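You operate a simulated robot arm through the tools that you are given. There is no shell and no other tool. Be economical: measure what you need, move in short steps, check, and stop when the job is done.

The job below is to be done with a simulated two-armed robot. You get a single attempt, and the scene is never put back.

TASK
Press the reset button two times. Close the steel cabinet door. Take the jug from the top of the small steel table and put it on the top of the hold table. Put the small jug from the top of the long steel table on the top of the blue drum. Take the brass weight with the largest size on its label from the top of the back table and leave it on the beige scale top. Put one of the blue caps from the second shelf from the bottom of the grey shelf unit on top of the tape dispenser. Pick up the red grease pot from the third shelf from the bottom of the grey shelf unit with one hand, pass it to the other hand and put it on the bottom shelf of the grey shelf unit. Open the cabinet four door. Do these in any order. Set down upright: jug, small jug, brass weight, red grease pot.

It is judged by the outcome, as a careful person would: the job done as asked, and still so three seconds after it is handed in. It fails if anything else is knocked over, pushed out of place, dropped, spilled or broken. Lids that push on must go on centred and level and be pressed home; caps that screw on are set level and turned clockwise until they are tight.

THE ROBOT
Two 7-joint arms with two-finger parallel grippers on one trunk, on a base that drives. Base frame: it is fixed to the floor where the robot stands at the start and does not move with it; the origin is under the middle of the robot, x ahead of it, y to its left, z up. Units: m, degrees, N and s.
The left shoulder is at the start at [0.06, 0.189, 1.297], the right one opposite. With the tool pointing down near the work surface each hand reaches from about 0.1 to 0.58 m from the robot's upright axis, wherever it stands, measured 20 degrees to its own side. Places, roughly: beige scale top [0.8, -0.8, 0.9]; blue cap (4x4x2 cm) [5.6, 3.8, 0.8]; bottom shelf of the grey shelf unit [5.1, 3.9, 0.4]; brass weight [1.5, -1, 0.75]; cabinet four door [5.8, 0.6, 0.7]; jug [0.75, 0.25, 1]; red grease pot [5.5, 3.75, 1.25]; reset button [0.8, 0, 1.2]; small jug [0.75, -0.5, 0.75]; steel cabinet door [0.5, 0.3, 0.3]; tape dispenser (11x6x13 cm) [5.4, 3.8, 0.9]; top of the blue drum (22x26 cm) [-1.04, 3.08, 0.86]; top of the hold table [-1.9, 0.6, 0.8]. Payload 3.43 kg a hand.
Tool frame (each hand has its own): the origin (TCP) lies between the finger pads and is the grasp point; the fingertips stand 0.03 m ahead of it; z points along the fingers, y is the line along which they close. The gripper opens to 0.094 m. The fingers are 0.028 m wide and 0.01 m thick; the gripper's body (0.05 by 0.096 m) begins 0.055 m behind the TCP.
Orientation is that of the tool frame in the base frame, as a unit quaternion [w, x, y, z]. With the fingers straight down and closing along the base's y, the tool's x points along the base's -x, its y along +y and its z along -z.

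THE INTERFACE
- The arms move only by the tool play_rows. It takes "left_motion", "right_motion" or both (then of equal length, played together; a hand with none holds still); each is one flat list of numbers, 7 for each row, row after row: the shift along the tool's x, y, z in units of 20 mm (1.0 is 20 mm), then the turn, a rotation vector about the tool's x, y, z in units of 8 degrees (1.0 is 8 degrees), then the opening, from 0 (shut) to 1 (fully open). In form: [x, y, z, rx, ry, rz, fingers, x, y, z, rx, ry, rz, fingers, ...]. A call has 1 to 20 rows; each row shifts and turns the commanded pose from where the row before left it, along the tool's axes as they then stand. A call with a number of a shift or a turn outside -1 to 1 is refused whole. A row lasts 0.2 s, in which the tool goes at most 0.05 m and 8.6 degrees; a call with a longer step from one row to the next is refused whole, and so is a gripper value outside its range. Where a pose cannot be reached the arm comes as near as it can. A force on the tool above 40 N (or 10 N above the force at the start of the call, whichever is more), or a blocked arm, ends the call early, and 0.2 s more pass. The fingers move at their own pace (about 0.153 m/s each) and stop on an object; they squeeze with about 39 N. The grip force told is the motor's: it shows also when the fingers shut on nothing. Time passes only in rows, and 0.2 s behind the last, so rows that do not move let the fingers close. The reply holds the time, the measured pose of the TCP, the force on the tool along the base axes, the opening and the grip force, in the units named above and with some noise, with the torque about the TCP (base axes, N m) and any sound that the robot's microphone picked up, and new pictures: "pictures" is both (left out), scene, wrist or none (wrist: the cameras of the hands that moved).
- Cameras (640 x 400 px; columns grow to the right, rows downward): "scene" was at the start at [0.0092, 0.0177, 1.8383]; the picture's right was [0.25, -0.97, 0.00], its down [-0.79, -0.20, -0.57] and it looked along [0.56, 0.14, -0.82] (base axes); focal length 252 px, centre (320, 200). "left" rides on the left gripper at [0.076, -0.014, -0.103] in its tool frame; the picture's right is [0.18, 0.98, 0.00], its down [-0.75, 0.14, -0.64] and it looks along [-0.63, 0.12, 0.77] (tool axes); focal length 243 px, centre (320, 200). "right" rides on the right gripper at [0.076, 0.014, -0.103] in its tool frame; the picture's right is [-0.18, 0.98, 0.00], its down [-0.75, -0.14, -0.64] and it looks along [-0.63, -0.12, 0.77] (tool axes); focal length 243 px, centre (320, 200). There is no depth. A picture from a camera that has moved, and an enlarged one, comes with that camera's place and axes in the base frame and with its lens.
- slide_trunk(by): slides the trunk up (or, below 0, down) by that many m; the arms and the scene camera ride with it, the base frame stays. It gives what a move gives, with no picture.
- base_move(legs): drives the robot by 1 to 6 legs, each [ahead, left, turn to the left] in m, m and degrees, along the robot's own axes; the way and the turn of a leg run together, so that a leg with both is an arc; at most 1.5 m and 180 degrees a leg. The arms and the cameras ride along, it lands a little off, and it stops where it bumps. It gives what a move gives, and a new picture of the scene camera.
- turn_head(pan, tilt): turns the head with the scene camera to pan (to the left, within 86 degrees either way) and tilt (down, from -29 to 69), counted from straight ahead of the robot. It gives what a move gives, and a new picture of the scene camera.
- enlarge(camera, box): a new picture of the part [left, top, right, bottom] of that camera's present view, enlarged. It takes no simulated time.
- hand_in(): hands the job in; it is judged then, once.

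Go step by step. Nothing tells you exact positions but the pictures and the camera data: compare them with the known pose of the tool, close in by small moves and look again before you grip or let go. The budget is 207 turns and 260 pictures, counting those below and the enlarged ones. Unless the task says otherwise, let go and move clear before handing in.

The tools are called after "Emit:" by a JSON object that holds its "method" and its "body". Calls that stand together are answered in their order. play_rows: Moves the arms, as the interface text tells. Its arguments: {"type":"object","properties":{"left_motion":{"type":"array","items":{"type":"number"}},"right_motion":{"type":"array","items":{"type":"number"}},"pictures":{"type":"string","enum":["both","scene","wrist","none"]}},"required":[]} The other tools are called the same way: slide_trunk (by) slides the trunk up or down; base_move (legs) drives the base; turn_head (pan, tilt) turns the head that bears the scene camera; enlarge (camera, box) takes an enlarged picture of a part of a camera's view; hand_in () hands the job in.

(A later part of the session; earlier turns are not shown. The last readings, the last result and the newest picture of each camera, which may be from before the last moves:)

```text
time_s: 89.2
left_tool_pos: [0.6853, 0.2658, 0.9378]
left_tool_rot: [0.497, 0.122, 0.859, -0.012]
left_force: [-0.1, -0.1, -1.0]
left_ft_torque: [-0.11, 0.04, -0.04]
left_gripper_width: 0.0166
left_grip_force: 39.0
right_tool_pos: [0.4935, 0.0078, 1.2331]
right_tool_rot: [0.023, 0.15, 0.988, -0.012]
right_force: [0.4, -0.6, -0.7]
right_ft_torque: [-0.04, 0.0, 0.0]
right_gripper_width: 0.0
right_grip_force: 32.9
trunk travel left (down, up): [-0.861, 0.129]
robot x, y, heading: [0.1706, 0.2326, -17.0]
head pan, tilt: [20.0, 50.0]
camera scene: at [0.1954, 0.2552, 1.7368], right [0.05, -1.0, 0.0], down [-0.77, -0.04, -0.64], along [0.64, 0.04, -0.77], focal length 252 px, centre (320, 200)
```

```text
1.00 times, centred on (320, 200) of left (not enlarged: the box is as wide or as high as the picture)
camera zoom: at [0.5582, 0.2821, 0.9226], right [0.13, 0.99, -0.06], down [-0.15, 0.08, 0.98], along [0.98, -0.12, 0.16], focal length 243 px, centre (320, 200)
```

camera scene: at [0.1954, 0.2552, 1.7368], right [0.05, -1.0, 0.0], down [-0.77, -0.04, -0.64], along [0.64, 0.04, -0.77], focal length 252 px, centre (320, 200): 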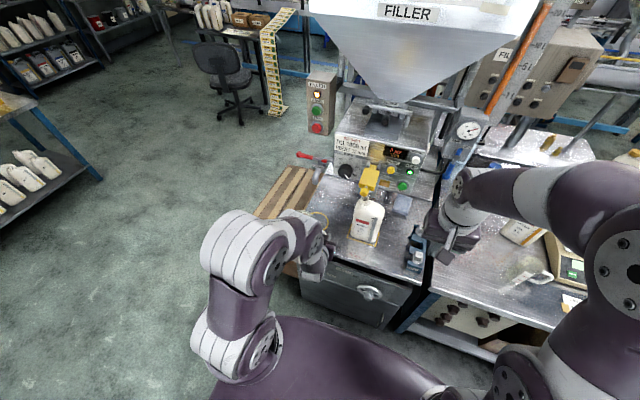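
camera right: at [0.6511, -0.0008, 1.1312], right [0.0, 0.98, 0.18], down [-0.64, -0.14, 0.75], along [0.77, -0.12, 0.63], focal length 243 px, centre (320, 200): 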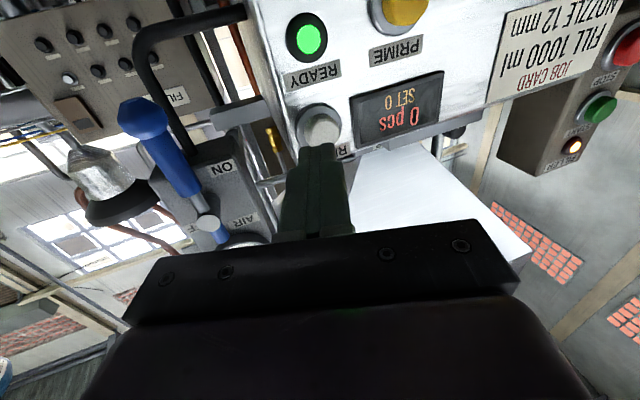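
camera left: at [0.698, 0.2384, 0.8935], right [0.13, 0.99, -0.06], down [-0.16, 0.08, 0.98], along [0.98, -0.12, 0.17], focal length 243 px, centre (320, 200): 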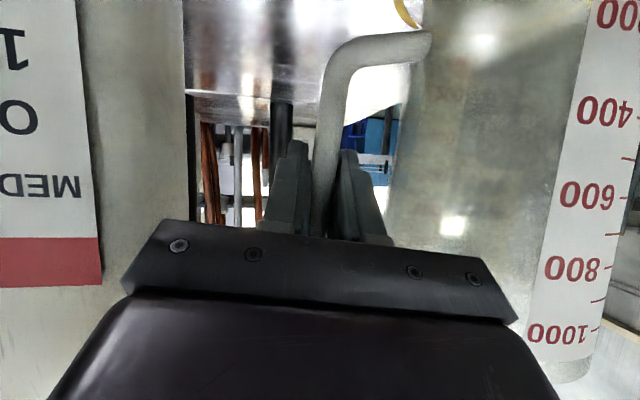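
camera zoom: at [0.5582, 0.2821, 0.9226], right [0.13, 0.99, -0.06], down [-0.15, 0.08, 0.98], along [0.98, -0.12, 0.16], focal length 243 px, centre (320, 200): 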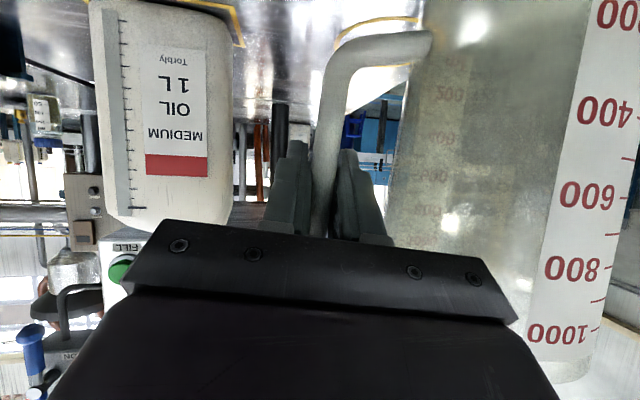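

The jug is off the table and seems upright and empty. I raise it a little, back away, turn round and look for the hold table.

Emit:
{"method": "base_move", "body": {"legs": [[-0.4, 0, 0], [0, 0, 170]]}}

Emit:
{"method": "turn_head", "body": {"pan": 0, "tilt": 25}}

```text
time_s: 98.5
left_tool_pos: [-0.7133, 0.4411, 0.9375]
left_tool_rot: [-0.07, 0.839, -0.223, -0.492]
left_force: [0.0, 0.1, -1.0]
left_ft_torque: [0.1, -0.03, 0.0]
left_gripper_width: 0.0166
left_grip_force: 38.9
right_tool_pos: [-0.4631, 0.6454, 1.2335]
right_tool_rot: [-0.014, 0.963, -0.267, -0.022]
right_force: [-0.1, 0.6, -0.4]
right_ft_torque: [-0.01, -0.01, 0.02]
right_gripper_width: 0.0
right_grip_force: 32.7
trunk travel left (down, up): [-0.861, 0.129]
robot x, y, heading: [-0.2075, 0.3477, 149.6]
head pan, tilt: [20.0, 50.0]
camera scene: at [-0.2329, 0.334, 1.7368], right [0.18, 0.98, 0.0], down [0.75, -0.14, -0.64], along [-0.63, 0.12, -0.77], focal length 252 px, centre (320, 200)
```

scene: 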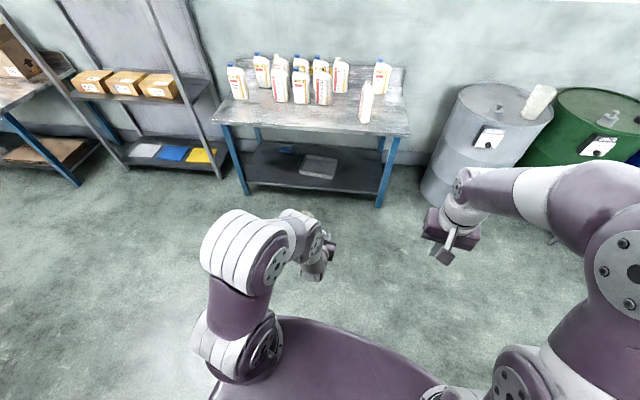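

```text
time_s: 99.4
left_tool_pos: [-0.7127, 0.4417, 0.9367]
left_tool_rot: [-0.071, 0.838, -0.224, -0.492]
left_force: [0.1, -0.3, -0.3]
left_ft_torque: [0.06, -0.02, -0.01]
left_gripper_width: 0.0167
left_grip_force: 38.8
right_tool_pos: [-0.463, 0.6446, 1.2334]
right_tool_rot: [-0.013, 0.963, -0.267, -0.022]
right_force: [0.0, 0.1, -0.8]
right_ft_torque: [-0.01, -0.02, -0.02]
right_gripper_width: 0.0003
right_grip_force: 32.8
trunk travel left (down, up): [-0.861, 0.129]
robot x, y, heading: [-0.2034, 0.3472, 149.5]
head pan, tilt: [0.0, 25.0]
camera scene: at [-0.2366, 0.3666, 1.7742], right [0.51, 0.86, 0.0], down [0.36, -0.22, -0.91], along [-0.78, 0.46, -0.42], focal length 252 px, centre (320, 200)
```

scene: 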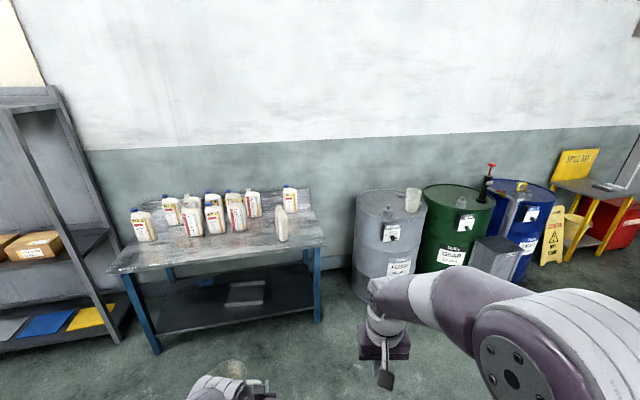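

The hold table is ahead with bottles; a free strip is along its front. I plan the jug at about (-1.77, 0.5). I turn square to the table and drive most of the way.

Emit:
{"method": "base_move", "body": {"legs": [[0, 0, 12], [0.78, 0.083, 0]]}}

Emit:
{"method": "turn_head", "body": {"pan": 10, "tilt": 45}}

Emit:
{"method": "enlarge", "body": {"camera": "left", "box": [0, 0, 640, 400]}}

```text
time_s: 104.4
left_tool_pos: [-1.488, 0.5022, 0.9378]
left_tool_rot: [-0.017, 0.857, -0.132, -0.497]
left_force: [0.0, 0.0, -1.0]
left_ft_torque: [0.12, -0.04, -0.02]
left_gripper_width: 0.0167
left_grip_force: 38.6
right_tool_pos: [-1.2876, 0.7546, 1.235]
right_tool_rot: [-0.012, 0.986, -0.163, -0.024]
right_force: [0.5, -0.7, 0.2]
right_ft_torque: [-0.01, 0.02, 0.02]
right_gripper_width: 0.0001
right_grip_force: 33.1
trunk travel left (down, up): [-0.861, 0.129]
robot x, y, heading: [-0.9799, 0.5209, 161.7]
head pan, tilt: [0.0, 25.0]
camera scene: at [-1.0079, 0.5291, 1.7743], right [0.32, 0.95, 0.0], down [0.4, -0.13, -0.91], along [-0.86, 0.29, -0.42], focal length 252 px, centre (320, 200)
```

scene: 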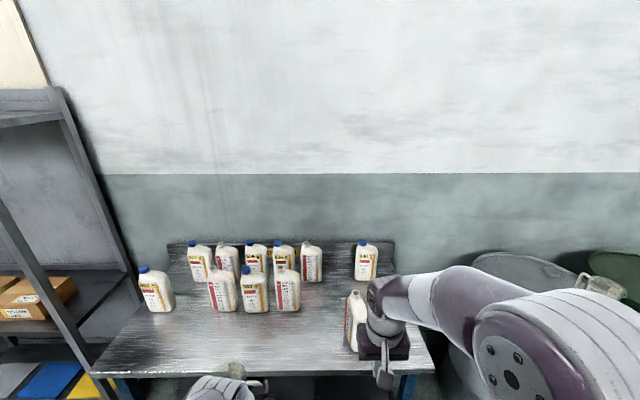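

```text
time_s: 105.3
left_tool_pos: [-1.4879, 0.5017, 0.9382]
left_tool_rot: [-0.018, 0.858, -0.134, -0.496]
left_force: [0.1, -0.2, -1.5]
left_ft_torque: [0.08, -0.02, 0.01]
left_gripper_width: 0.0167
left_grip_force: 38.6
right_tool_pos: [-1.2893, 0.7532, 1.234]
right_tool_rot: [-0.013, 0.986, -0.163, -0.024]
right_force: [0.3, 0.3, 0.7]
right_ft_torque: [0.02, 0.02, -0.01]
right_gripper_width: 0.0001
right_grip_force: 33.0
trunk travel left (down, up): [-0.861, 0.129]
robot x, y, heading: [-0.9773, 0.5178, 161.6]
head pan, tilt: [10.0, 45.0]
camera scene: at [-1.0017, 0.5122, 1.7438], right [0.15, 0.99, 0.0], down [0.7, -0.1, -0.71], along [-0.7, 0.1, -0.71], focal length 252 px, centre (320, 200)
```

scene: 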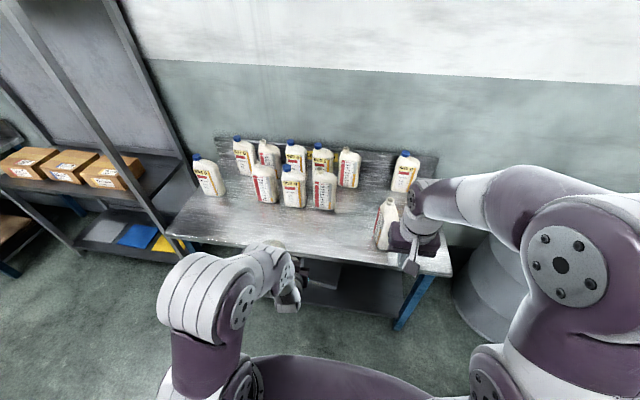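

```text
1.00 times, centred on (320, 200) of left (not enlarged: the box is as wide or as high as the picture)
camera zoom: at [-1.3628, 0.4833, 0.9232], right [-0.16, -0.99, -0.06], down [0.15, -0.08, 0.98], along [-0.98, 0.14, 0.16], focal length 243 px, centre (320, 200)
```

zoom: 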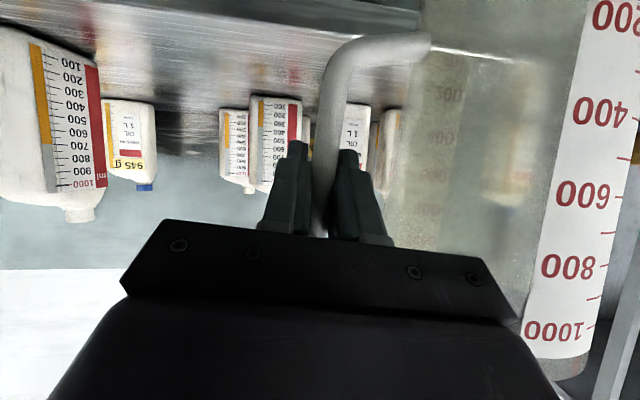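

The hold table top is at z ≈ 0.82. I raise the trunk 6 cm for clearance and drive so the jug is over about (-1.73, 0.46).

Emit:
{"method": "slide_trunk", "body": {"by": 0.06}}

Emit:
{"method": "base_move", "body": {"legs": [[0.215, 0.024, 0]]}}

Emit:
{"method": "enlarge", "body": {"camera": "scene", "box": [140, 180, 380, 340]}}

Emit:
{"method": "enlarge", "body": {"camera": "left", "box": [0, 0, 640, 400]}}

```text
time_s: 106.3
left_tool_pos: [-1.4883, 0.5023, 0.9978]
left_tool_rot: [-0.018, 0.858, -0.134, -0.496]
left_force: [0.1, 0.0, -0.9]
left_ft_torque: [0.08, -0.02, 0.02]
left_gripper_width: 0.0166
left_grip_force: 38.4
right_tool_pos: [-1.2892, 0.753, 1.2936]
right_tool_rot: [-0.012, 0.986, -0.163, -0.023]
right_force: [-0.1, 1.3, 0.6]
right_ft_torque: [0.02, 0.01, 0.0]
right_gripper_width: 0.0
right_grip_force: 32.6
trunk travel left (down, up): [-0.921, 0.069]
robot x, y, heading: [-0.9784, 0.5208, 161.6]
head pan, tilt: [10.0, 45.0]
```

```text
time_s: 107.9
left_tool_pos: [-1.7007, 0.5493, 0.9994]
left_tool_rot: [-0.019, 0.857, -0.135, -0.497]
left_force: [-0.5, -0.3, -1.4]
left_ft_torque: [0.08, -0.03, 0.01]
left_gripper_width: 0.0165
left_grip_force: 38.8
right_tool_pos: [-1.5005, 0.7995, 1.2933]
right_tool_rot: [-0.011, 0.986, -0.165, -0.024]
right_force: [-0.4, 0.5, -0.5]
right_ft_torque: [-0.02, -0.02, 0.0]
right_gripper_width: 0.0001
right_grip_force: 33.4
trunk travel left (down, up): [-0.921, 0.069]
robot x, y, heading: [-1.1862, 0.5655, 161.5]
head pan, tilt: [10.0, 45.0]
camera scene: at [-1.2122, 0.5578, 1.8038], right [0.15, 0.99, 0.0], down [0.7, -0.11, -0.71], along [-0.7, 0.11, -0.71], focal length 252 px, centre (320, 200)
```

scene: 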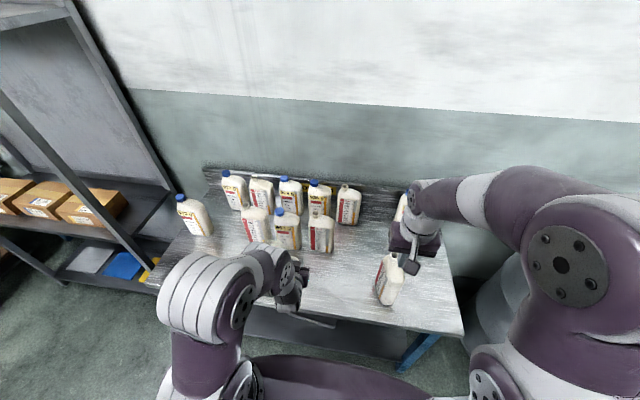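

```text
2.50 times, centred on (260, 260) of scene
camera zoom: at [-1.2122, 0.5578, 1.8038], right [0.15, 0.99, 0.0], down [0.7, -0.11, -0.71], along [-0.7, 0.11, -0.71], focal length 631 px, centre (470, 50)
```

zoom: 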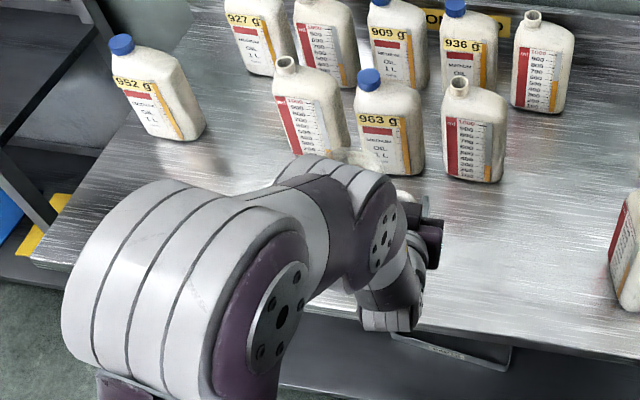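

```text
1.00 times, centred on (320, 200) of left (not enlarged: the box is as wide or as high as the picture)
camera zoom: at [-1.5747, 0.5304, 0.9838], right [-0.16, -0.99, -0.06], down [0.16, -0.08, 0.98], along [-0.97, 0.15, 0.17], focal length 243 px, centre (320, 200)
```

zoom: 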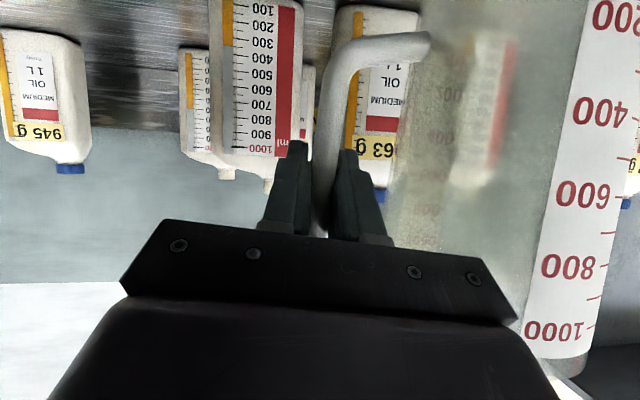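

The jug is over free table with ~10 cm to the bottles. I lower in stages until it touches.

Emit:
{"method": "slide_trunk", "body": {"by": -0.06}}

Emit:
{"method": "slide_trunk", "body": {"by": -0.01}}

Emit:
{"method": "enlarge", "body": {"camera": "left", "box": [320, 0, 640, 200]}}

```text
time_s: 108.9
left_tool_pos: [-1.7015, 0.5488, 0.9379]
left_tool_rot: [-0.018, 0.857, -0.135, -0.497]
left_force: [-0.1, 0.2, -1.6]
left_ft_torque: [0.08, 0.0, 0.02]
left_gripper_width: 0.0165
left_grip_force: 38.9
right_tool_pos: [-1.5001, 0.7997, 1.2337]
right_tool_rot: [-0.012, 0.986, -0.166, -0.024]
right_force: [0.0, 0.2, 0.3]
right_ft_torque: [0.05, 0.02, -0.01]
right_gripper_width: 0.0002
right_grip_force: 32.7
trunk travel left (down, up): [-0.861, 0.129]
robot x, y, heading: [-1.1936, 0.5669, 161.5]
head pan, tilt: [10.0, 45.0]
```

```text
time_s: 109.5
left_tool_pos: [-1.7019, 0.5487, 0.9275]
left_tool_rot: [-0.018, 0.858, -0.135, -0.496]
left_force: [0.2, 0.6, -1.0]
left_ft_torque: [0.07, -0.05, 0.02]
left_gripper_width: 0.0163
left_grip_force: 38.5
right_tool_pos: [-1.501, 0.8018, 1.2243]
right_tool_rot: [-0.012, 0.986, -0.165, -0.023]
right_force: [-1.0, 0.6, 0.3]
right_ft_torque: [0.03, -0.01, -0.01]
right_gripper_width: 0.0
right_grip_force: 32.8
trunk travel left (down, up): [-0.851, 0.139]
robot x, y, heading: [-1.1873, 0.5677, 161.5]
head pan, tilt: [10.0, 45.0]
```

```text
2.00 times, centred on (480, 100) of left
camera zoom: at [-1.5759, 0.5306, 0.9132], right [-0.16, -0.99, -0.06], down [0.15, -0.08, 0.98], along [-0.98, 0.15, 0.16], focal length 485 px, centre (0, 400)
```

zoom: 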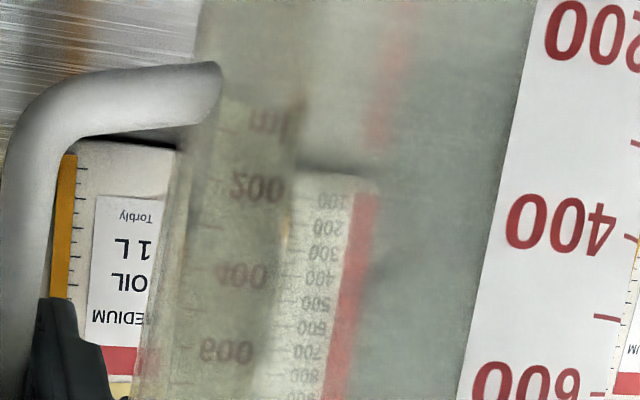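

No contact yet; continue down in 8 mm steps.

Emit:
{"method": "slide_trunk", "body": {"by": -0.008}}

Emit:
{"method": "slide_trunk", "body": {"by": -0.008}}

Emit:
{"method": "slide_trunk", "body": {"by": -0.006}}

```text
time_s: 110.1
left_tool_pos: [-1.7012, 0.5483, 0.9192]
left_tool_rot: [-0.019, 0.857, -0.135, -0.497]
left_force: [0.5, 0.6, -0.9]
left_ft_torque: [0.07, -0.02, -0.04]
left_gripper_width: 0.0164
left_grip_force: 39.3
right_tool_pos: [-1.501, 0.8003, 1.215]
right_tool_rot: [-0.012, 0.986, -0.166, -0.023]
right_force: [0.2, 0.0, 0.6]
right_ft_torque: [0.02, -0.01, 0.0]
right_gripper_width: 0.0
right_grip_force: 33.4
trunk travel left (down, up): [-0.843, 0.147]
robot x, y, heading: [-1.1908, 0.5647, 161.5]
head pan, tilt: [10.0, 45.0]
```

```text
time_s: 110.7
left_tool_pos: [-1.7024, 0.5493, 0.9131]
left_tool_rot: [-0.018, 0.857, -0.135, -0.496]
left_force: [0.6, 0.2, -1.0]
left_ft_torque: [0.12, -0.03, -0.04]
left_gripper_width: 0.0165
left_grip_force: 38.9
right_tool_pos: [-1.5013, 0.8012, 1.2081]
right_tool_rot: [-0.013, 0.986, -0.165, -0.023]
right_force: [-0.1, 0.1, 0.1]
right_ft_torque: [-0.01, 0.01, 0.01]
right_gripper_width: 0.0001
right_grip_force: 33.2
trunk travel left (down, up): [-0.835, 0.155]
robot x, y, heading: [-1.1902, 0.5674, 161.3]
head pan, tilt: [10.0, 45.0]
```

```text
time_s: 111.2
left_tool_pos: [-1.7013, 0.5503, 0.9061]
left_tool_rot: [-0.019, 0.858, -0.135, -0.496]
left_force: [-0.4, 1.5, -0.8]
left_ft_torque: [0.08, -0.05, -0.01]
left_gripper_width: 0.0164
left_grip_force: 38.7
right_tool_pos: [-1.5016, 0.801, 1.2025]
right_tool_rot: [-0.012, 0.986, -0.165, -0.024]
right_force: [1.2, -0.1, 0.5]
right_ft_torque: [0.01, -0.02, 0.02]
right_gripper_width: 0.0
right_grip_force: 33.1
trunk travel left (down, up): [-0.829, 0.161]
robot x, y, heading: [-1.1939, 0.5676, 161.3]
head pan, tilt: [10.0, 45.0]
```

Emit:
{"method": "slide_trunk", "body": {"by": -0.005}}

Emit:
{"method": "slide_trunk", "body": {"by": -0.004}}

Emit:
{"method": "slide_trunk", "body": {"by": -0.004}}

Emit:
{"method": "enlarge", "body": {"camera": "scene", "box": [220, 200, 380, 300]}}

```text
time_s: 111.8
left_tool_pos: [-1.7014, 0.552, 0.904]
left_tool_rot: [-0.02, 0.855, -0.135, -0.5]
left_force: [1.2, 2.9, 23.4]
left_ft_torque: [-0.85, -0.12, 0.1]
left_gripper_width: 0.0167
left_grip_force: 39.3
right_tool_pos: [-1.4995, 0.8007, 1.198]
right_tool_rot: [-0.011, 0.986, -0.165, -0.025]
right_force: [0.2, -0.9, 0.7]
right_ft_torque: [0.01, 0.0, 0.02]
right_gripper_width: 0.0
right_grip_force: 33.5
trunk travel left (down, up): [-0.824, 0.166]
robot x, y, heading: [-1.1928, 0.562, 161.5]
head pan, tilt: [10.0, 45.0]
```

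```text
time_s: 112.3
left_tool_pos: [-1.7007, 0.5524, 0.9011]
left_tool_rot: [-0.018, 0.855, -0.135, -0.501]
left_force: [2.2, 9.2, 39.0]
left_ft_torque: [-1.08, 0.08, 0.08]
left_gripper_width: 0.0177
left_grip_force: 38.8
right_tool_pos: [-1.4972, 0.8032, 1.1932]
right_tool_rot: [-0.011, 0.986, -0.165, -0.025]
right_force: [0.4, -0.3, -0.1]
right_ft_torque: [-0.01, -0.01, -0.01]
right_gripper_width: 0.0
right_grip_force: 33.3
trunk travel left (down, up): [-0.82, 0.17]
robot x, y, heading: [-1.1912, 0.5606, 161.4]
head pan, tilt: [10.0, 45.0]
```

```text
time_s: 112.8
left_tool_pos: [-1.7003, 0.5508, 0.8956]
left_tool_rot: [-0.017, 0.855, -0.135, -0.5]
left_force: [0.4, 11.1, 38.9]
left_ft_torque: [-1.04, 0.1, 0.03]
left_gripper_width: 0.0172
left_grip_force: 39.3
right_tool_pos: [-1.4968, 0.8023, 1.1896]
right_tool_rot: [-0.011, 0.986, -0.165, -0.025]
right_force: [0.1, -0.2, -0.6]
right_ft_torque: [0.02, 0.03, 0.05]
right_gripper_width: 0.0
right_grip_force: 32.4
trunk travel left (down, up): [-0.816, 0.174]
robot x, y, heading: [-1.1933, 0.5692, 161.6]
head pan, tilt: [10.0, 45.0]
```

```text
4.00 times, centred on (300, 250) of scene
camera zoom: at [-1.2095, 0.5613, 1.6989], right [0.15, 0.99, 0.0], down [0.7, -0.11, -0.71], along [-0.7, 0.1, -0.7], focal length 1010 px, centre (400, 0)
```

zoom: 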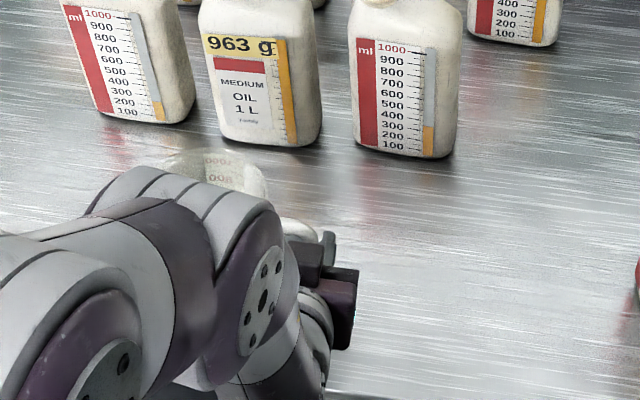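

Contact at TCP z ≈ 0.904 and the grip slid slightly. I relieve the pressure, then open.

Emit:
{"method": "slide_trunk", "body": {"by": 0.006}}

Emit:
{"method": "slide_trunk", "body": {"by": 0.002}}

```text
time_s: 113.4
left_tool_pos: [-1.6985, 0.548, 0.8959]
left_tool_rot: [-0.018, 0.858, -0.135, -0.495]
left_force: [-1.6, -0.1, 7.7]
left_ft_torque: [-0.3, 0.26, -0.09]
left_gripper_width: 0.0166
left_grip_force: 39.4
right_tool_pos: [-1.5004, 0.8001, 1.1957]
right_tool_rot: [-0.012, 0.986, -0.165, -0.024]
right_force: [0.1, 0.2, -0.1]
right_ft_torque: [0.02, -0.06, 0.01]
right_gripper_width: 0.0001
right_grip_force: 32.6
trunk travel left (down, up): [-0.822, 0.168]
robot x, y, heading: [-1.1873, 0.565, 161.2]
head pan, tilt: [10.0, 45.0]
```

```text
time_s: 113.9
left_tool_pos: [-1.7004, 0.5491, 0.9001]
left_tool_rot: [-0.019, 0.858, -0.135, -0.496]
left_force: [0.4, 0.3, -1.1]
left_ft_torque: [0.1, -0.04, 0.02]
left_gripper_width: 0.0166
left_grip_force: 38.9
right_tool_pos: [-1.5014, 0.8014, 1.1962]
right_tool_rot: [-0.01, 0.986, -0.165, -0.024]
right_force: [-0.7, 0.8, -0.1]
right_ft_torque: [-0.01, -0.02, -0.02]
right_gripper_width: 0.0
right_grip_force: 33.5
trunk travel left (down, up): [-0.824, 0.166]
robot x, y, heading: [-1.1867, 0.5667, 161.3]
head pan, tilt: [10.0, 45.0]
```

Emit:
{"method": "slide_trunk", "body": {"by": -0.003}}

Emit:
{"method": "play_rows", "body": {"left_motion": [0, 0, 0, 0, 0, 0, 0.25, 0, 0, 0, 0, 0, 0, 0.4, 0, 0, 0, 0, 0, 0, 0.45], "pictures": "wrist"}}

```text
time_s: 114.4
left_tool_pos: [-1.7019, 0.5491, 0.8985]
left_tool_rot: [-0.019, 0.858, -0.135, -0.496]
left_force: [0.8, 0.3, -1.6]
left_ft_torque: [0.09, -0.04, -0.02]
left_gripper_width: 0.0163
left_grip_force: 39.1
right_tool_pos: [-1.5011, 0.8009, 1.1933]
right_tool_rot: [-0.012, 0.986, -0.165, -0.024]
right_force: [-0.5, -0.4, -0.3]
right_ft_torque: [0.01, 0.01, 0.04]
right_gripper_width: 0.0
right_grip_force: 32.7
trunk travel left (down, up): [-0.821, 0.169]
robot x, y, heading: [-1.1904, 0.5668, 161.4]
head pan, tilt: [10.0, 45.0]
```

```text
time_s: 115.2
left_tool_pos: [-1.7019, 0.5496, 0.8993]
left_tool_rot: [-0.018, 0.858, -0.134, -0.496]
left_force: [-0.7, 0.4, 0.6]
left_ft_torque: [0.01, -0.01, -0.04]
left_gripper_width: 0.0425
left_grip_force: 0.1
right_tool_pos: [-1.5008, 0.8014, 1.1944]
right_tool_rot: [-0.012, 0.986, -0.166, -0.024]
right_force: [-0.3, 0.6, -0.3]
right_ft_torque: [0.02, 0.0, 0.01]
right_gripper_width: 0.0
right_grip_force: 33.3
trunk travel left (down, up): [-0.821, 0.169]
robot x, y, heading: [-1.1909, 0.5638, 161.6]
head pan, tilt: [10.0, 45.0]
camera left: at [-1.576, 0.5307, 0.8832], right [-0.16, -0.99, -0.06], down [0.15, -0.08, 0.98], along [-0.98, 0.15, 0.16], focal length 243 px, centre (320, 200)
```

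left: 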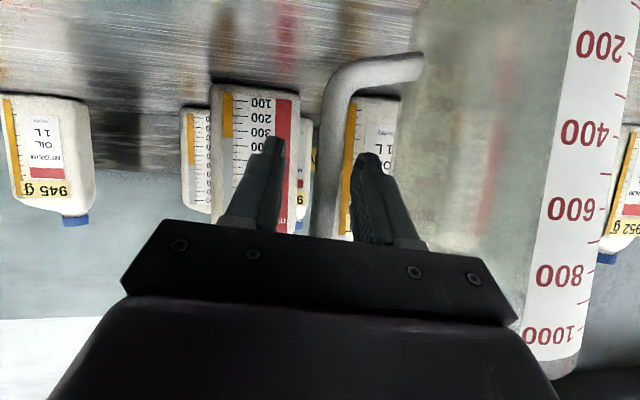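

Released; I back off straight and check the jug stands upright.

Emit:
{"method": "base_move", "body": {"legs": [[-0.3, 0, 0]]}}

Emit:
{"method": "enlarge", "body": {"camera": "scene", "box": [160, 80, 440, 260]}}

```text
time_s: 117.2
left_tool_pos: [-1.4186, 0.4542, 0.8975]
left_tool_rot: [-0.019, 0.857, -0.136, -0.496]
left_force: [0.1, 0.9, 0.1]
left_ft_torque: [-0.03, -0.01, 0.01]
left_gripper_width: 0.0426
left_grip_force: 0.2
right_tool_pos: [-1.2172, 0.7051, 1.1938]
right_tool_rot: [-0.012, 0.986, -0.166, -0.022]
right_force: [-0.4, -0.3, 0.2]
right_ft_torque: [-0.01, 0.03, 0.01]
right_gripper_width: 0.0
right_grip_force: 32.4
trunk travel left (down, up): [-0.821, 0.169]
robot x, y, heading: [-0.9051, 0.4701, 161.2]
head pan, tilt: [10.0, 45.0]
camera scene: at [-0.9318, 0.4629, 1.7037], right [0.15, 0.99, 0.0], down [0.7, -0.11, -0.71], along [-0.7, 0.11, -0.71], focal length 252 px, centre (320, 200)
```

scene: 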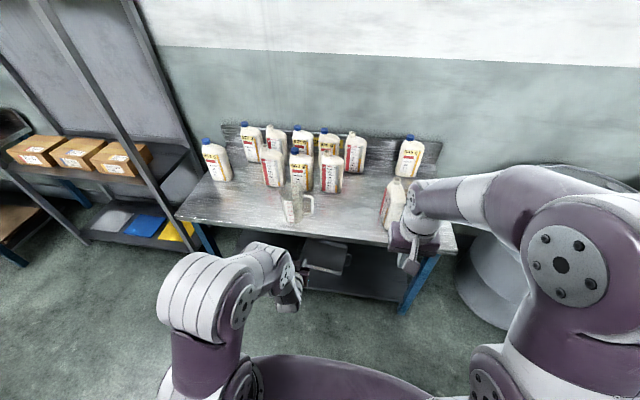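

```text
2.22 times, centred on (300, 170) of scene
camera zoom: at [-0.9318, 0.4629, 1.7037], right [0.15, 0.99, 0.0], down [0.7, -0.11, -0.71], along [-0.7, 0.11, -0.71], focal length 561 px, centre (364, 267)
```

zoom: 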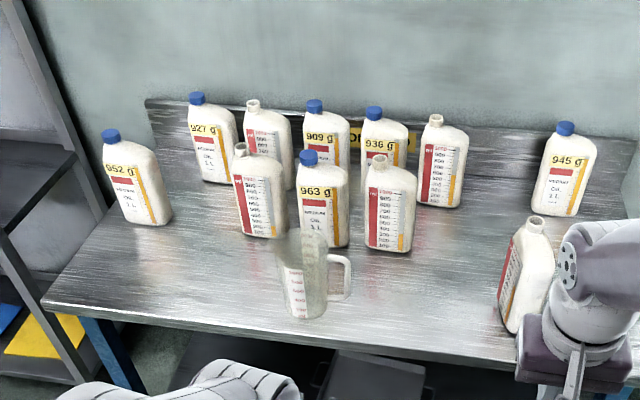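

The jug stands upright on the hold table. Now back to the long steel table for the weight and small jug: turn around and drive.

Emit:
{"method": "slide_trunk", "body": {"by": 0.12}}

Emit:
{"method": "base_move", "body": {"legs": [[0, 0, -178], [0.92, -0.38, 0]]}}

Emit:
{"method": "turn_head", "body": {"pan": -20, "tilt": 45}}

```text
time_s: 118.7
left_tool_pos: [-1.4183, 0.4551, 1.0179]
left_tool_rot: [-0.019, 0.857, -0.136, -0.497]
left_force: [0.0, -1.2, -0.7]
left_ft_torque: [-0.01, 0.03, -0.01]
left_gripper_width: 0.0423
left_grip_force: 0.1
right_tool_pos: [-1.2185, 0.7055, 1.3139]
right_tool_rot: [-0.012, 0.986, -0.166, -0.022]
right_force: [0.4, -0.5, 0.0]
right_ft_torque: [0.01, -0.02, 0.01]
right_gripper_width: 0.0001
right_grip_force: 33.2
trunk travel left (down, up): [-0.941, 0.049]
robot x, y, heading: [-0.9059, 0.4688, 161.5]
head pan, tilt: [10.0, 45.0]
```

```text
time_s: 131.1
left_tool_pos: [0.4118, -0.0571, 1.0184]
left_tool_rot: [0.499, 0.099, 0.861, 0.001]
left_force: [0.3, 1.1, -0.3]
left_ft_torque: [-0.03, -0.01, -0.02]
left_gripper_width: 0.0423
left_grip_force: 0.1
right_tool_pos: [0.2318, -0.3251, 1.3145]
right_tool_rot: [0.024, 0.124, 0.992, -0.01]
right_force: [0.7, 0.0, -0.8]
right_ft_torque: [0.0, -0.02, 0.01]
right_gripper_width: 0.0
right_grip_force: 33.2
trunk travel left (down, up): [-0.941, 0.049]
robot x, y, heading: [-0.1007, -0.1152, -13.7]
head pan, tilt: [10.0, 45.0]
camera scene: at [-0.0751, -0.108, 1.8237], right [-0.07, -1.0, 0.0], down [-0.71, 0.05, -0.71], along [0.71, -0.05, -0.71], focal length 252 px, centre (320, 200)
```

scene: 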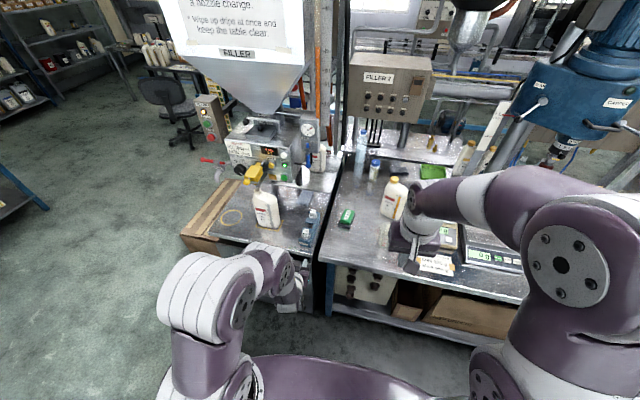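

```text
time_s: 132.0
left_tool_pos: [0.4118, -0.057, 1.0172]
left_tool_rot: [0.497, 0.099, 0.862, 0.002]
left_force: [0.1, -0.2, 0.4]
left_ft_torque: [0.0, -0.01, -0.01]
left_gripper_width: 0.0425
left_grip_force: 0.1
right_tool_pos: [0.2338, -0.3248, 1.3156]
right_tool_rot: [0.024, 0.123, 0.992, -0.011]
right_force: [0.1, -0.1, 0.2]
right_ft_torque: [0.02, -0.02, 0.01]
right_gripper_width: 0.0
right_grip_force: 33.0
trunk travel left (down, up): [-0.941, 0.049]
robot x, y, heading: [-0.0984, -0.1159, -14.0]
head pan, tilt: [-20.0, 45.0]
camera scene: at [-0.0879, -0.1482, 1.8237], right [-0.55, -0.83, 0.0], down [-0.59, 0.39, -0.71], along [0.59, -0.39, -0.71], focal length 252 px, centre (320, 200)
```

scene: 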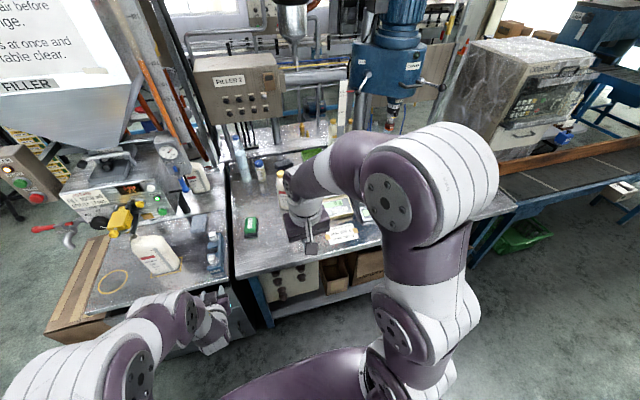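

The right hand hides the small jug; I shift that hand outwards and look.

Emit:
{"method": "play_rows", "body": {"right_motion": [0, -1, 0, 0, 0, 0, 1, 0, -1, 0, 0, 0, 0, 1, 0, -1, 0, 0, 0, 0, 1, 0, -1, 0, 0, 0, 0, 1, 0, -1, 0, 0, 0, 0, 1, 0, -1, 0, 0, 0, 0, 1, 0, -1, 0, 0, 0, 0, 1, 0, -1, 0, 0, 0, 0, 1], "pictures": "both"}}

Emit:
{"method": "turn_head", "body": {"pan": -15, "tilt": 30}}

Emit:
{"method": "enlarge", "body": {"camera": "scene", "box": [220, 100, 460, 250]}}

```text
time_s: 133.8
left_tool_pos: [0.4113, -0.0584, 1.0193]
left_tool_rot: [0.497, 0.099, 0.862, 0.002]
left_force: [0.7, 0.2, 0.2]
left_ft_torque: [0.02, 0.0, 0.0]
left_gripper_width: 0.0423
left_grip_force: 0.1
right_tool_pos: [0.1929, -0.4816, 1.3153]
right_tool_rot: [0.025, 0.123, 0.992, -0.01]
right_force: [0.0, 0.3, -0.3]
right_ft_torque: [-0.01, -0.01, 0.0]
right_gripper_width: 0.0941
right_grip_force: 0.0
trunk travel left (down, up): [-0.941, 0.049]
robot x, y, heading: [-0.0954, -0.1171, -13.7]
head pan, tilt: [-20.0, 45.0]
camera scene: at [-0.0882, -0.1493, 1.8237], right [-0.56, -0.83, 0.0], down [-0.59, 0.39, -0.71], along [0.59, -0.39, -0.71], focal length 252 px, centre (320, 200)
camera right: at [0.1193, -0.4458, 1.4133], right [0.42, 0.91, -0.01], down [0.67, -0.3, 0.68], along [0.62, -0.29, -0.73], focal length 243 px, centre (320, 200)
```

scene: 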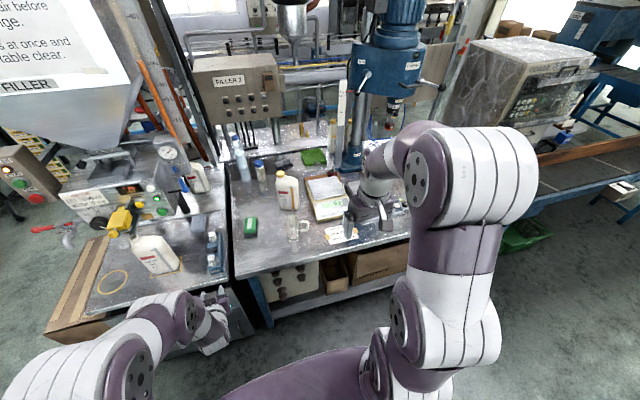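
right: 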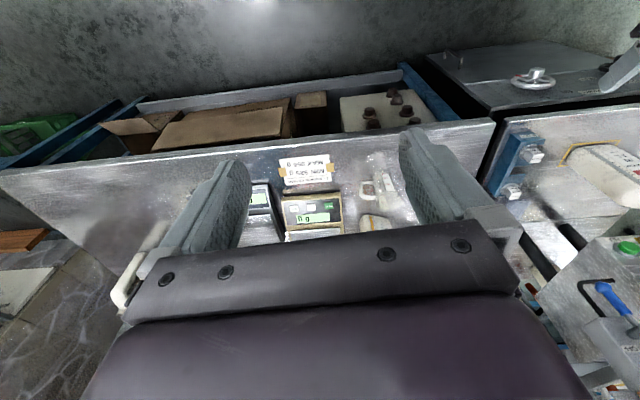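

```text
time_s: 134.6
left_tool_pos: [0.4111, -0.0583, 1.0181]
left_tool_rot: [0.497, 0.099, 0.862, 0.002]
left_force: [0.3, 1.1, 0.3]
left_ft_torque: [0.01, 0.0, -0.04]
left_gripper_width: 0.0421
left_grip_force: 0.1
right_tool_pos: [0.1938, -0.4804, 1.316]
right_tool_rot: [0.025, 0.123, 0.992, -0.011]
right_force: [0.0, 0.1, -0.3]
right_ft_torque: [0.02, 0.02, 0.0]
right_gripper_width: 0.0943
right_grip_force: 0.0
trunk travel left (down, up): [-0.941, 0.049]
robot x, y, heading: [-0.0935, -0.1166, -13.6]
head pan, tilt: [-15.0, 30.0]
camera scene: at [-0.0763, -0.1466, 1.8463], right [-0.48, -0.88, 0.0], down [-0.44, 0.24, -0.87], along [0.76, -0.42, -0.5], focal length 252 px, centre (320, 200)
```

scene: 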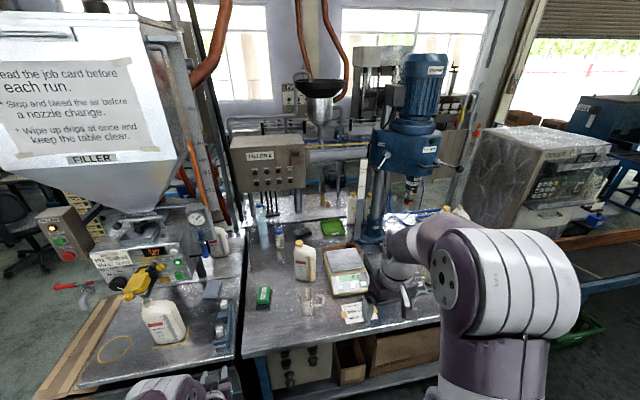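

```text
2.67 times, centred on (340, 175) of scene
camera zoom: at [-0.0763, -0.1466, 1.8463], right [-0.48, -0.88, 0.0], down [-0.44, 0.24, -0.87], along [0.76, -0.42, -0.5], focal length 673 px, centre (267, 267)
```

zoom: 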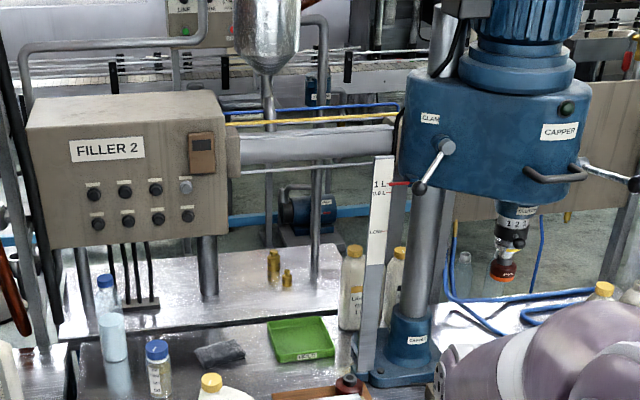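

The brass weights stand on the back table far behind; that needs another access. First the small jug: zoom in.

Emit:
{"method": "enlarge", "body": {"camera": "scene", "box": [240, 220, 420, 340]}}

Emit:
{"method": "enlarge", "body": {"camera": "right", "box": [240, 110, 440, 260]}}

Emit:
{"method": "enlarge", "body": {"camera": "scene", "box": [300, 180, 350, 220]}}

```text
3.33 times, centred on (330, 280) of scene
camera zoom: at [-0.0763, -0.1466, 1.8463], right [-0.48, -0.88, 0.0], down [-0.44, 0.24, -0.87], along [0.76, -0.42, -0.5], focal length 842 px, centre (287, -67)
```

zoom: 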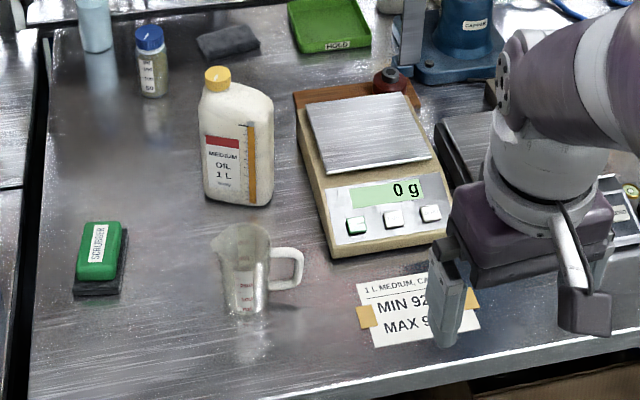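

```text
2.67 times, centred on (340, 185) of right
camera zoom: at [0.1197, -0.4447, 1.4135], right [0.42, 0.91, -0.01], down [0.67, -0.3, 0.68], along [0.62, -0.29, -0.73], focal length 647 px, centre (267, 240)
```

zoom: 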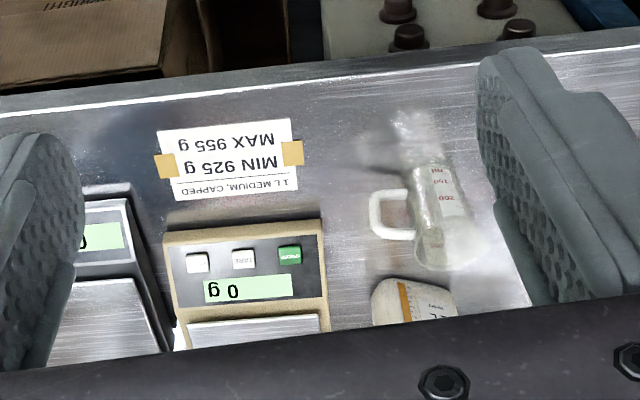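

```text
10.00 times, centred on (325, 200) of scene
camera zoom: at [-0.0763, -0.1466, 1.8463], right [-0.48, -0.88, 0.0], down [-0.44, 0.24, -0.87], along [0.76, -0.42, -0.5], focal length 2524 px, centre (270, 200)
```

zoom: 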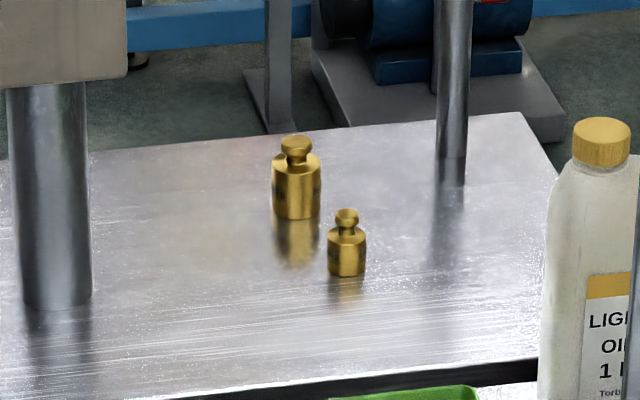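

The small jug is at (0.62, -0.465), table z ≈ 0.785, rim ≈ 0.935, handle bar at about (0.58, -0.53, 0.88). Nothing is above it, so I'll grip the handle from above with the right hand. I turn the hand, draw the left back, and drive nearer.

Emit:
{"method": "play_rows", "body": {"right_motion": [0, 0, 0, -0.11, 0.375, 0, 1, 0, 0, 0, 0, 0, -0.92, 1, 0, 0, 0, 0, 0, -0.92, 1, 0, 0, 0, 0, 0, -0.92, 1, 0, 0, 0, 0, 0, -0.92, 1, 0, 0, 0, 0, 0, -0.92, 1, 0, 0, 0, 0, 0, -0.92, 0.7, 0, 0, 0, 0, 0, -0.92, 0.7, 0, 0, 0, 0, 0, -0.92, 0.7, 0, 0, 0, 0, 0, -0.92, 0.7, 0, 0, 0, 0, 0, -0.92, 0.7], "left_motion": [0.4, 0.3, -0.8, 0, 0, 0, 0.45, 0.4, 0.3, -0.8, 0, 0, 0, 0.45, 0.4, 0.3, -0.8, 0, 0, 0, 0.45, 0.3, 0.3, -0.8, 0, 0, 0, 0.45, 0.3, 0.3, -0.8, 0, 0, 0, 0.45, 0.3, 0.3, -0.8, 0, 0, 0, 0.45, 0, 0, 0, 0, 0, 0, 0.45, 0, 0, 0, 0, 0, 0, 0.45, 0, 0, 0, 0, 0, 0, 0.45, 0, 0, 0, 0, 0, 0, 0.45, 0, 0, 0, 0, 0, 0, 0.45], "pictures": "none"}}

Emit:
{"method": "base_move", "body": {"legs": [[0.25, 0, 0]]}}

Emit:
{"method": "enlarge", "body": {"camera": "right", "box": [0, 0, 640, 400]}}

```text
time_s: 137.0
left_tool_pos: [0.4066, -0.055, 1.0354]
left_tool_rot: [0.495, 0.098, 0.863, 0.003]
left_force: [1.1, -0.2, -0.1]
left_ft_torque: [0.01, 0.02, -0.04]
left_gripper_width: 0.0426
left_grip_force: 0.0
left hand out of reach, approached as far as the arm can: row 1, 2, 3, 4, 5, 6
right_tool_pos: [0.1931, -0.4798, 1.3165]
right_tool_rot: [-0.001, -0.497, 0.868, 0.002]
right_force: [-0.8, 0.4, 0.0]
right_ft_torque: [0.01, 0.0, 0.04]
right_gripper_width: 0.0659
right_grip_force: 0.0
trunk travel left (down, up): [-0.941, 0.049]
robot x, y, heading: [-0.095, -0.1138, -13.8]
head pan, tilt: [-15.0, 30.0]
```

```text
time_s: 138.8
left_tool_pos: [0.6518, -0.1155, 1.0357]
left_tool_rot: [0.496, 0.099, 0.863, 0.002]
left_force: [0.1, -0.1, -0.6]
left_ft_torque: [0.01, 0.0, 0.0]
left_gripper_width: 0.0422
left_grip_force: 0.0
right_tool_pos: [0.4372, -0.5404, 1.3166]
right_tool_rot: [0.0, -0.495, 0.869, 0.001]
right_force: [0.4, -0.1, 0.6]
right_ft_torque: [-0.05, -0.01, 0.0]
right_gripper_width: 0.066
right_grip_force: 0.0
trunk travel left (down, up): [-0.941, 0.049]
robot x, y, heading: [0.1518, -0.173, -13.7]
head pan, tilt: [-15.0, 30.0]
camera scene: at [0.1671, -0.2064, 1.8464], right [-0.48, -0.88, 0.0], down [-0.44, 0.24, -0.87], along [0.76, -0.42, -0.5], focal length 252 px, centre (320, 200)
```

scene: 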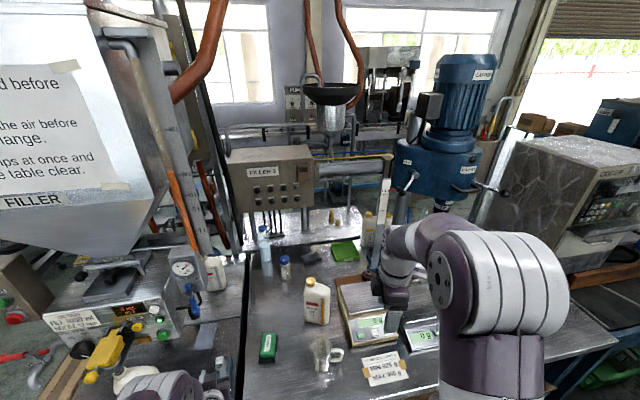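

```text
1.00 times, centred on (320, 200) of right (not enlarged: the box is as wide or as high as the picture)
camera zoom: at [0.3869, -0.5986, 1.4188], right [-0.75, 0.66, 0.0], down [0.51, 0.58, 0.64], along [0.42, 0.48, -0.77], focal length 243 px, centre (320, 200)
```

zoom: 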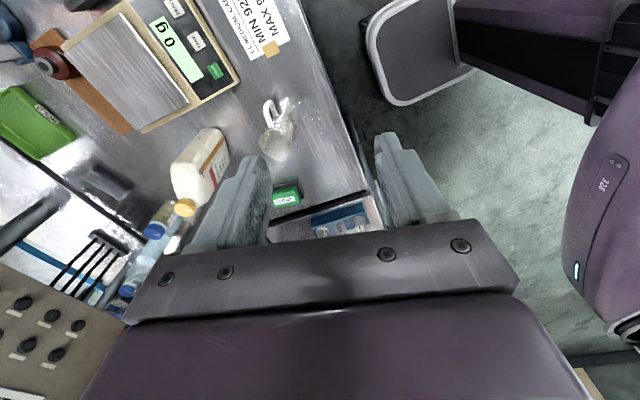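

Emit:
{"method": "enlarge", "body": {"camera": "right", "box": [220, 80, 340, 180]}}

```text
4.00 times, centred on (280, 130) of right
camera zoom: at [0.3869, -0.5986, 1.4188], right [-0.75, 0.66, 0.0], down [0.51, 0.58, 0.64], along [0.42, 0.48, -0.77], focal length 970 px, centre (480, 480)
```

zoom: 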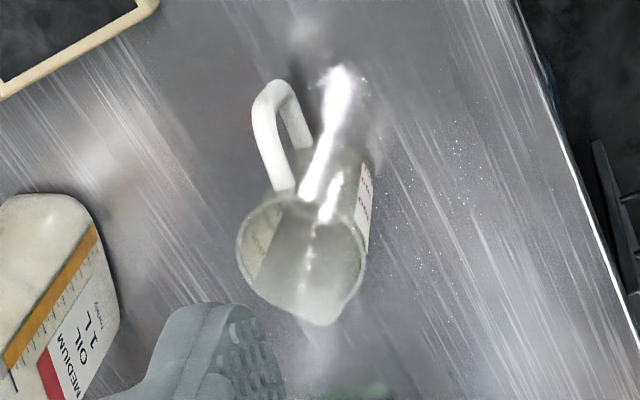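

The handle bar is at about (0.588, -0.54). I bring the right hand above it.

Emit:
{"method": "play_rows", "body": {"right_motion": [-0.246, -0.4025, 0.98, 0, 0, 0, 0.7, -0.246, -0.4025, 0.98, 0, 0, 0, 0.7, -0.246, -0.4025, 0.98, 0, 0, 0, 0.7, -0.246, -0.4025, 0.98, 0, 0, 0, 0.7, -0.246, -0.4025, 0.98, 0, 0, 0, 0.7, -0.246, -0.4025, 0.98, 0, 0, 0, 0.7, -0.246, -0.4025, 0.98, 0, 0, 0, 0.7, -0.246, -0.4025, 0.98, 0, 0, 0, 0.7, -0.246, -0.4025, 0.98, 0, 0, 0, 0.7, -0.246, -0.4025, 0.98, 0, 0, 0, 0.7, -0.246, -0.4025, 0.98, 0, 0, 0, 0.7, -0.246, -0.4025, 0.98, 0, 0, 0, 0.7, -0.246, -0.4025, 0.98, 0, 0, 0, 0.7, -0.246, -0.4025, 0.98, 0, 0, 0, 0.7, -0.246, -0.4025, 0.98, 0, 0, 0, 0.7, -0.246, -0.4025, 0.98, 0, 0, 0, 0.7], "pictures": "wrist"}}

Emit:
{"method": "enlarge", "body": {"camera": "scene", "box": [260, 270, 440, 400]}}

```text
time_s: 142.2
left_tool_pos: [0.6522, -0.1167, 1.0338]
left_tool_rot: [0.494, 0.099, 0.864, 0.002]
left_force: [-0.2, 0.4, -0.1]
left_ft_torque: [0.0, -0.01, 0.0]
left_gripper_width: 0.0425
left_grip_force: 0.1
right_tool_pos: [0.5908, -0.5385, 1.0011]
right_tool_rot: [-0.001, -0.495, 0.869, 0.002]
right_force: [0.3, 0.1, -0.6]
right_ft_torque: [-0.03, 0.01, 0.0]
right_gripper_width: 0.0661
right_grip_force: 0.1
trunk travel left (down, up): [-0.941, 0.049]
robot x, y, heading: [0.1475, -0.1778, -13.9]
head pan, tilt: [-15.0, 30.0]
camera right: at [0.5411, -0.5968, 1.1024], right [-0.75, 0.66, 0.0], down [0.51, 0.58, 0.64], along [0.42, 0.48, -0.77], focal length 243 px, centre (320, 200)
```

right: 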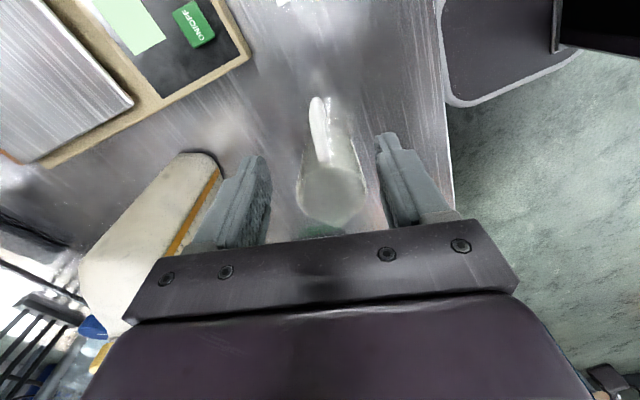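

```text
3.08 times, centred on (350, 335) of scene
camera zoom: at [0.1704, -0.2073, 1.8464], right [-0.48, -0.88, 0.0], down [-0.44, 0.24, -0.87], along [0.76, -0.42, -0.5], focal length 777 px, centre (228, -215)
```

zoom: 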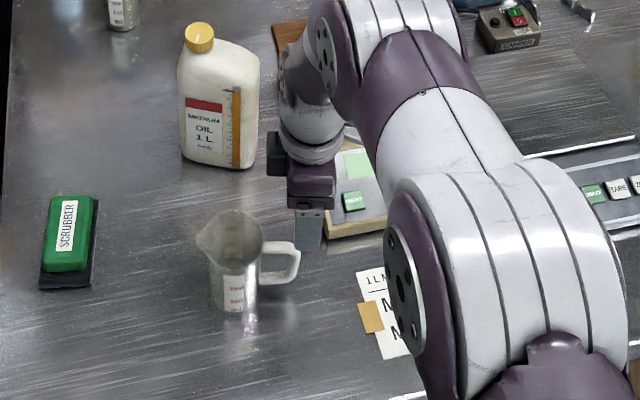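

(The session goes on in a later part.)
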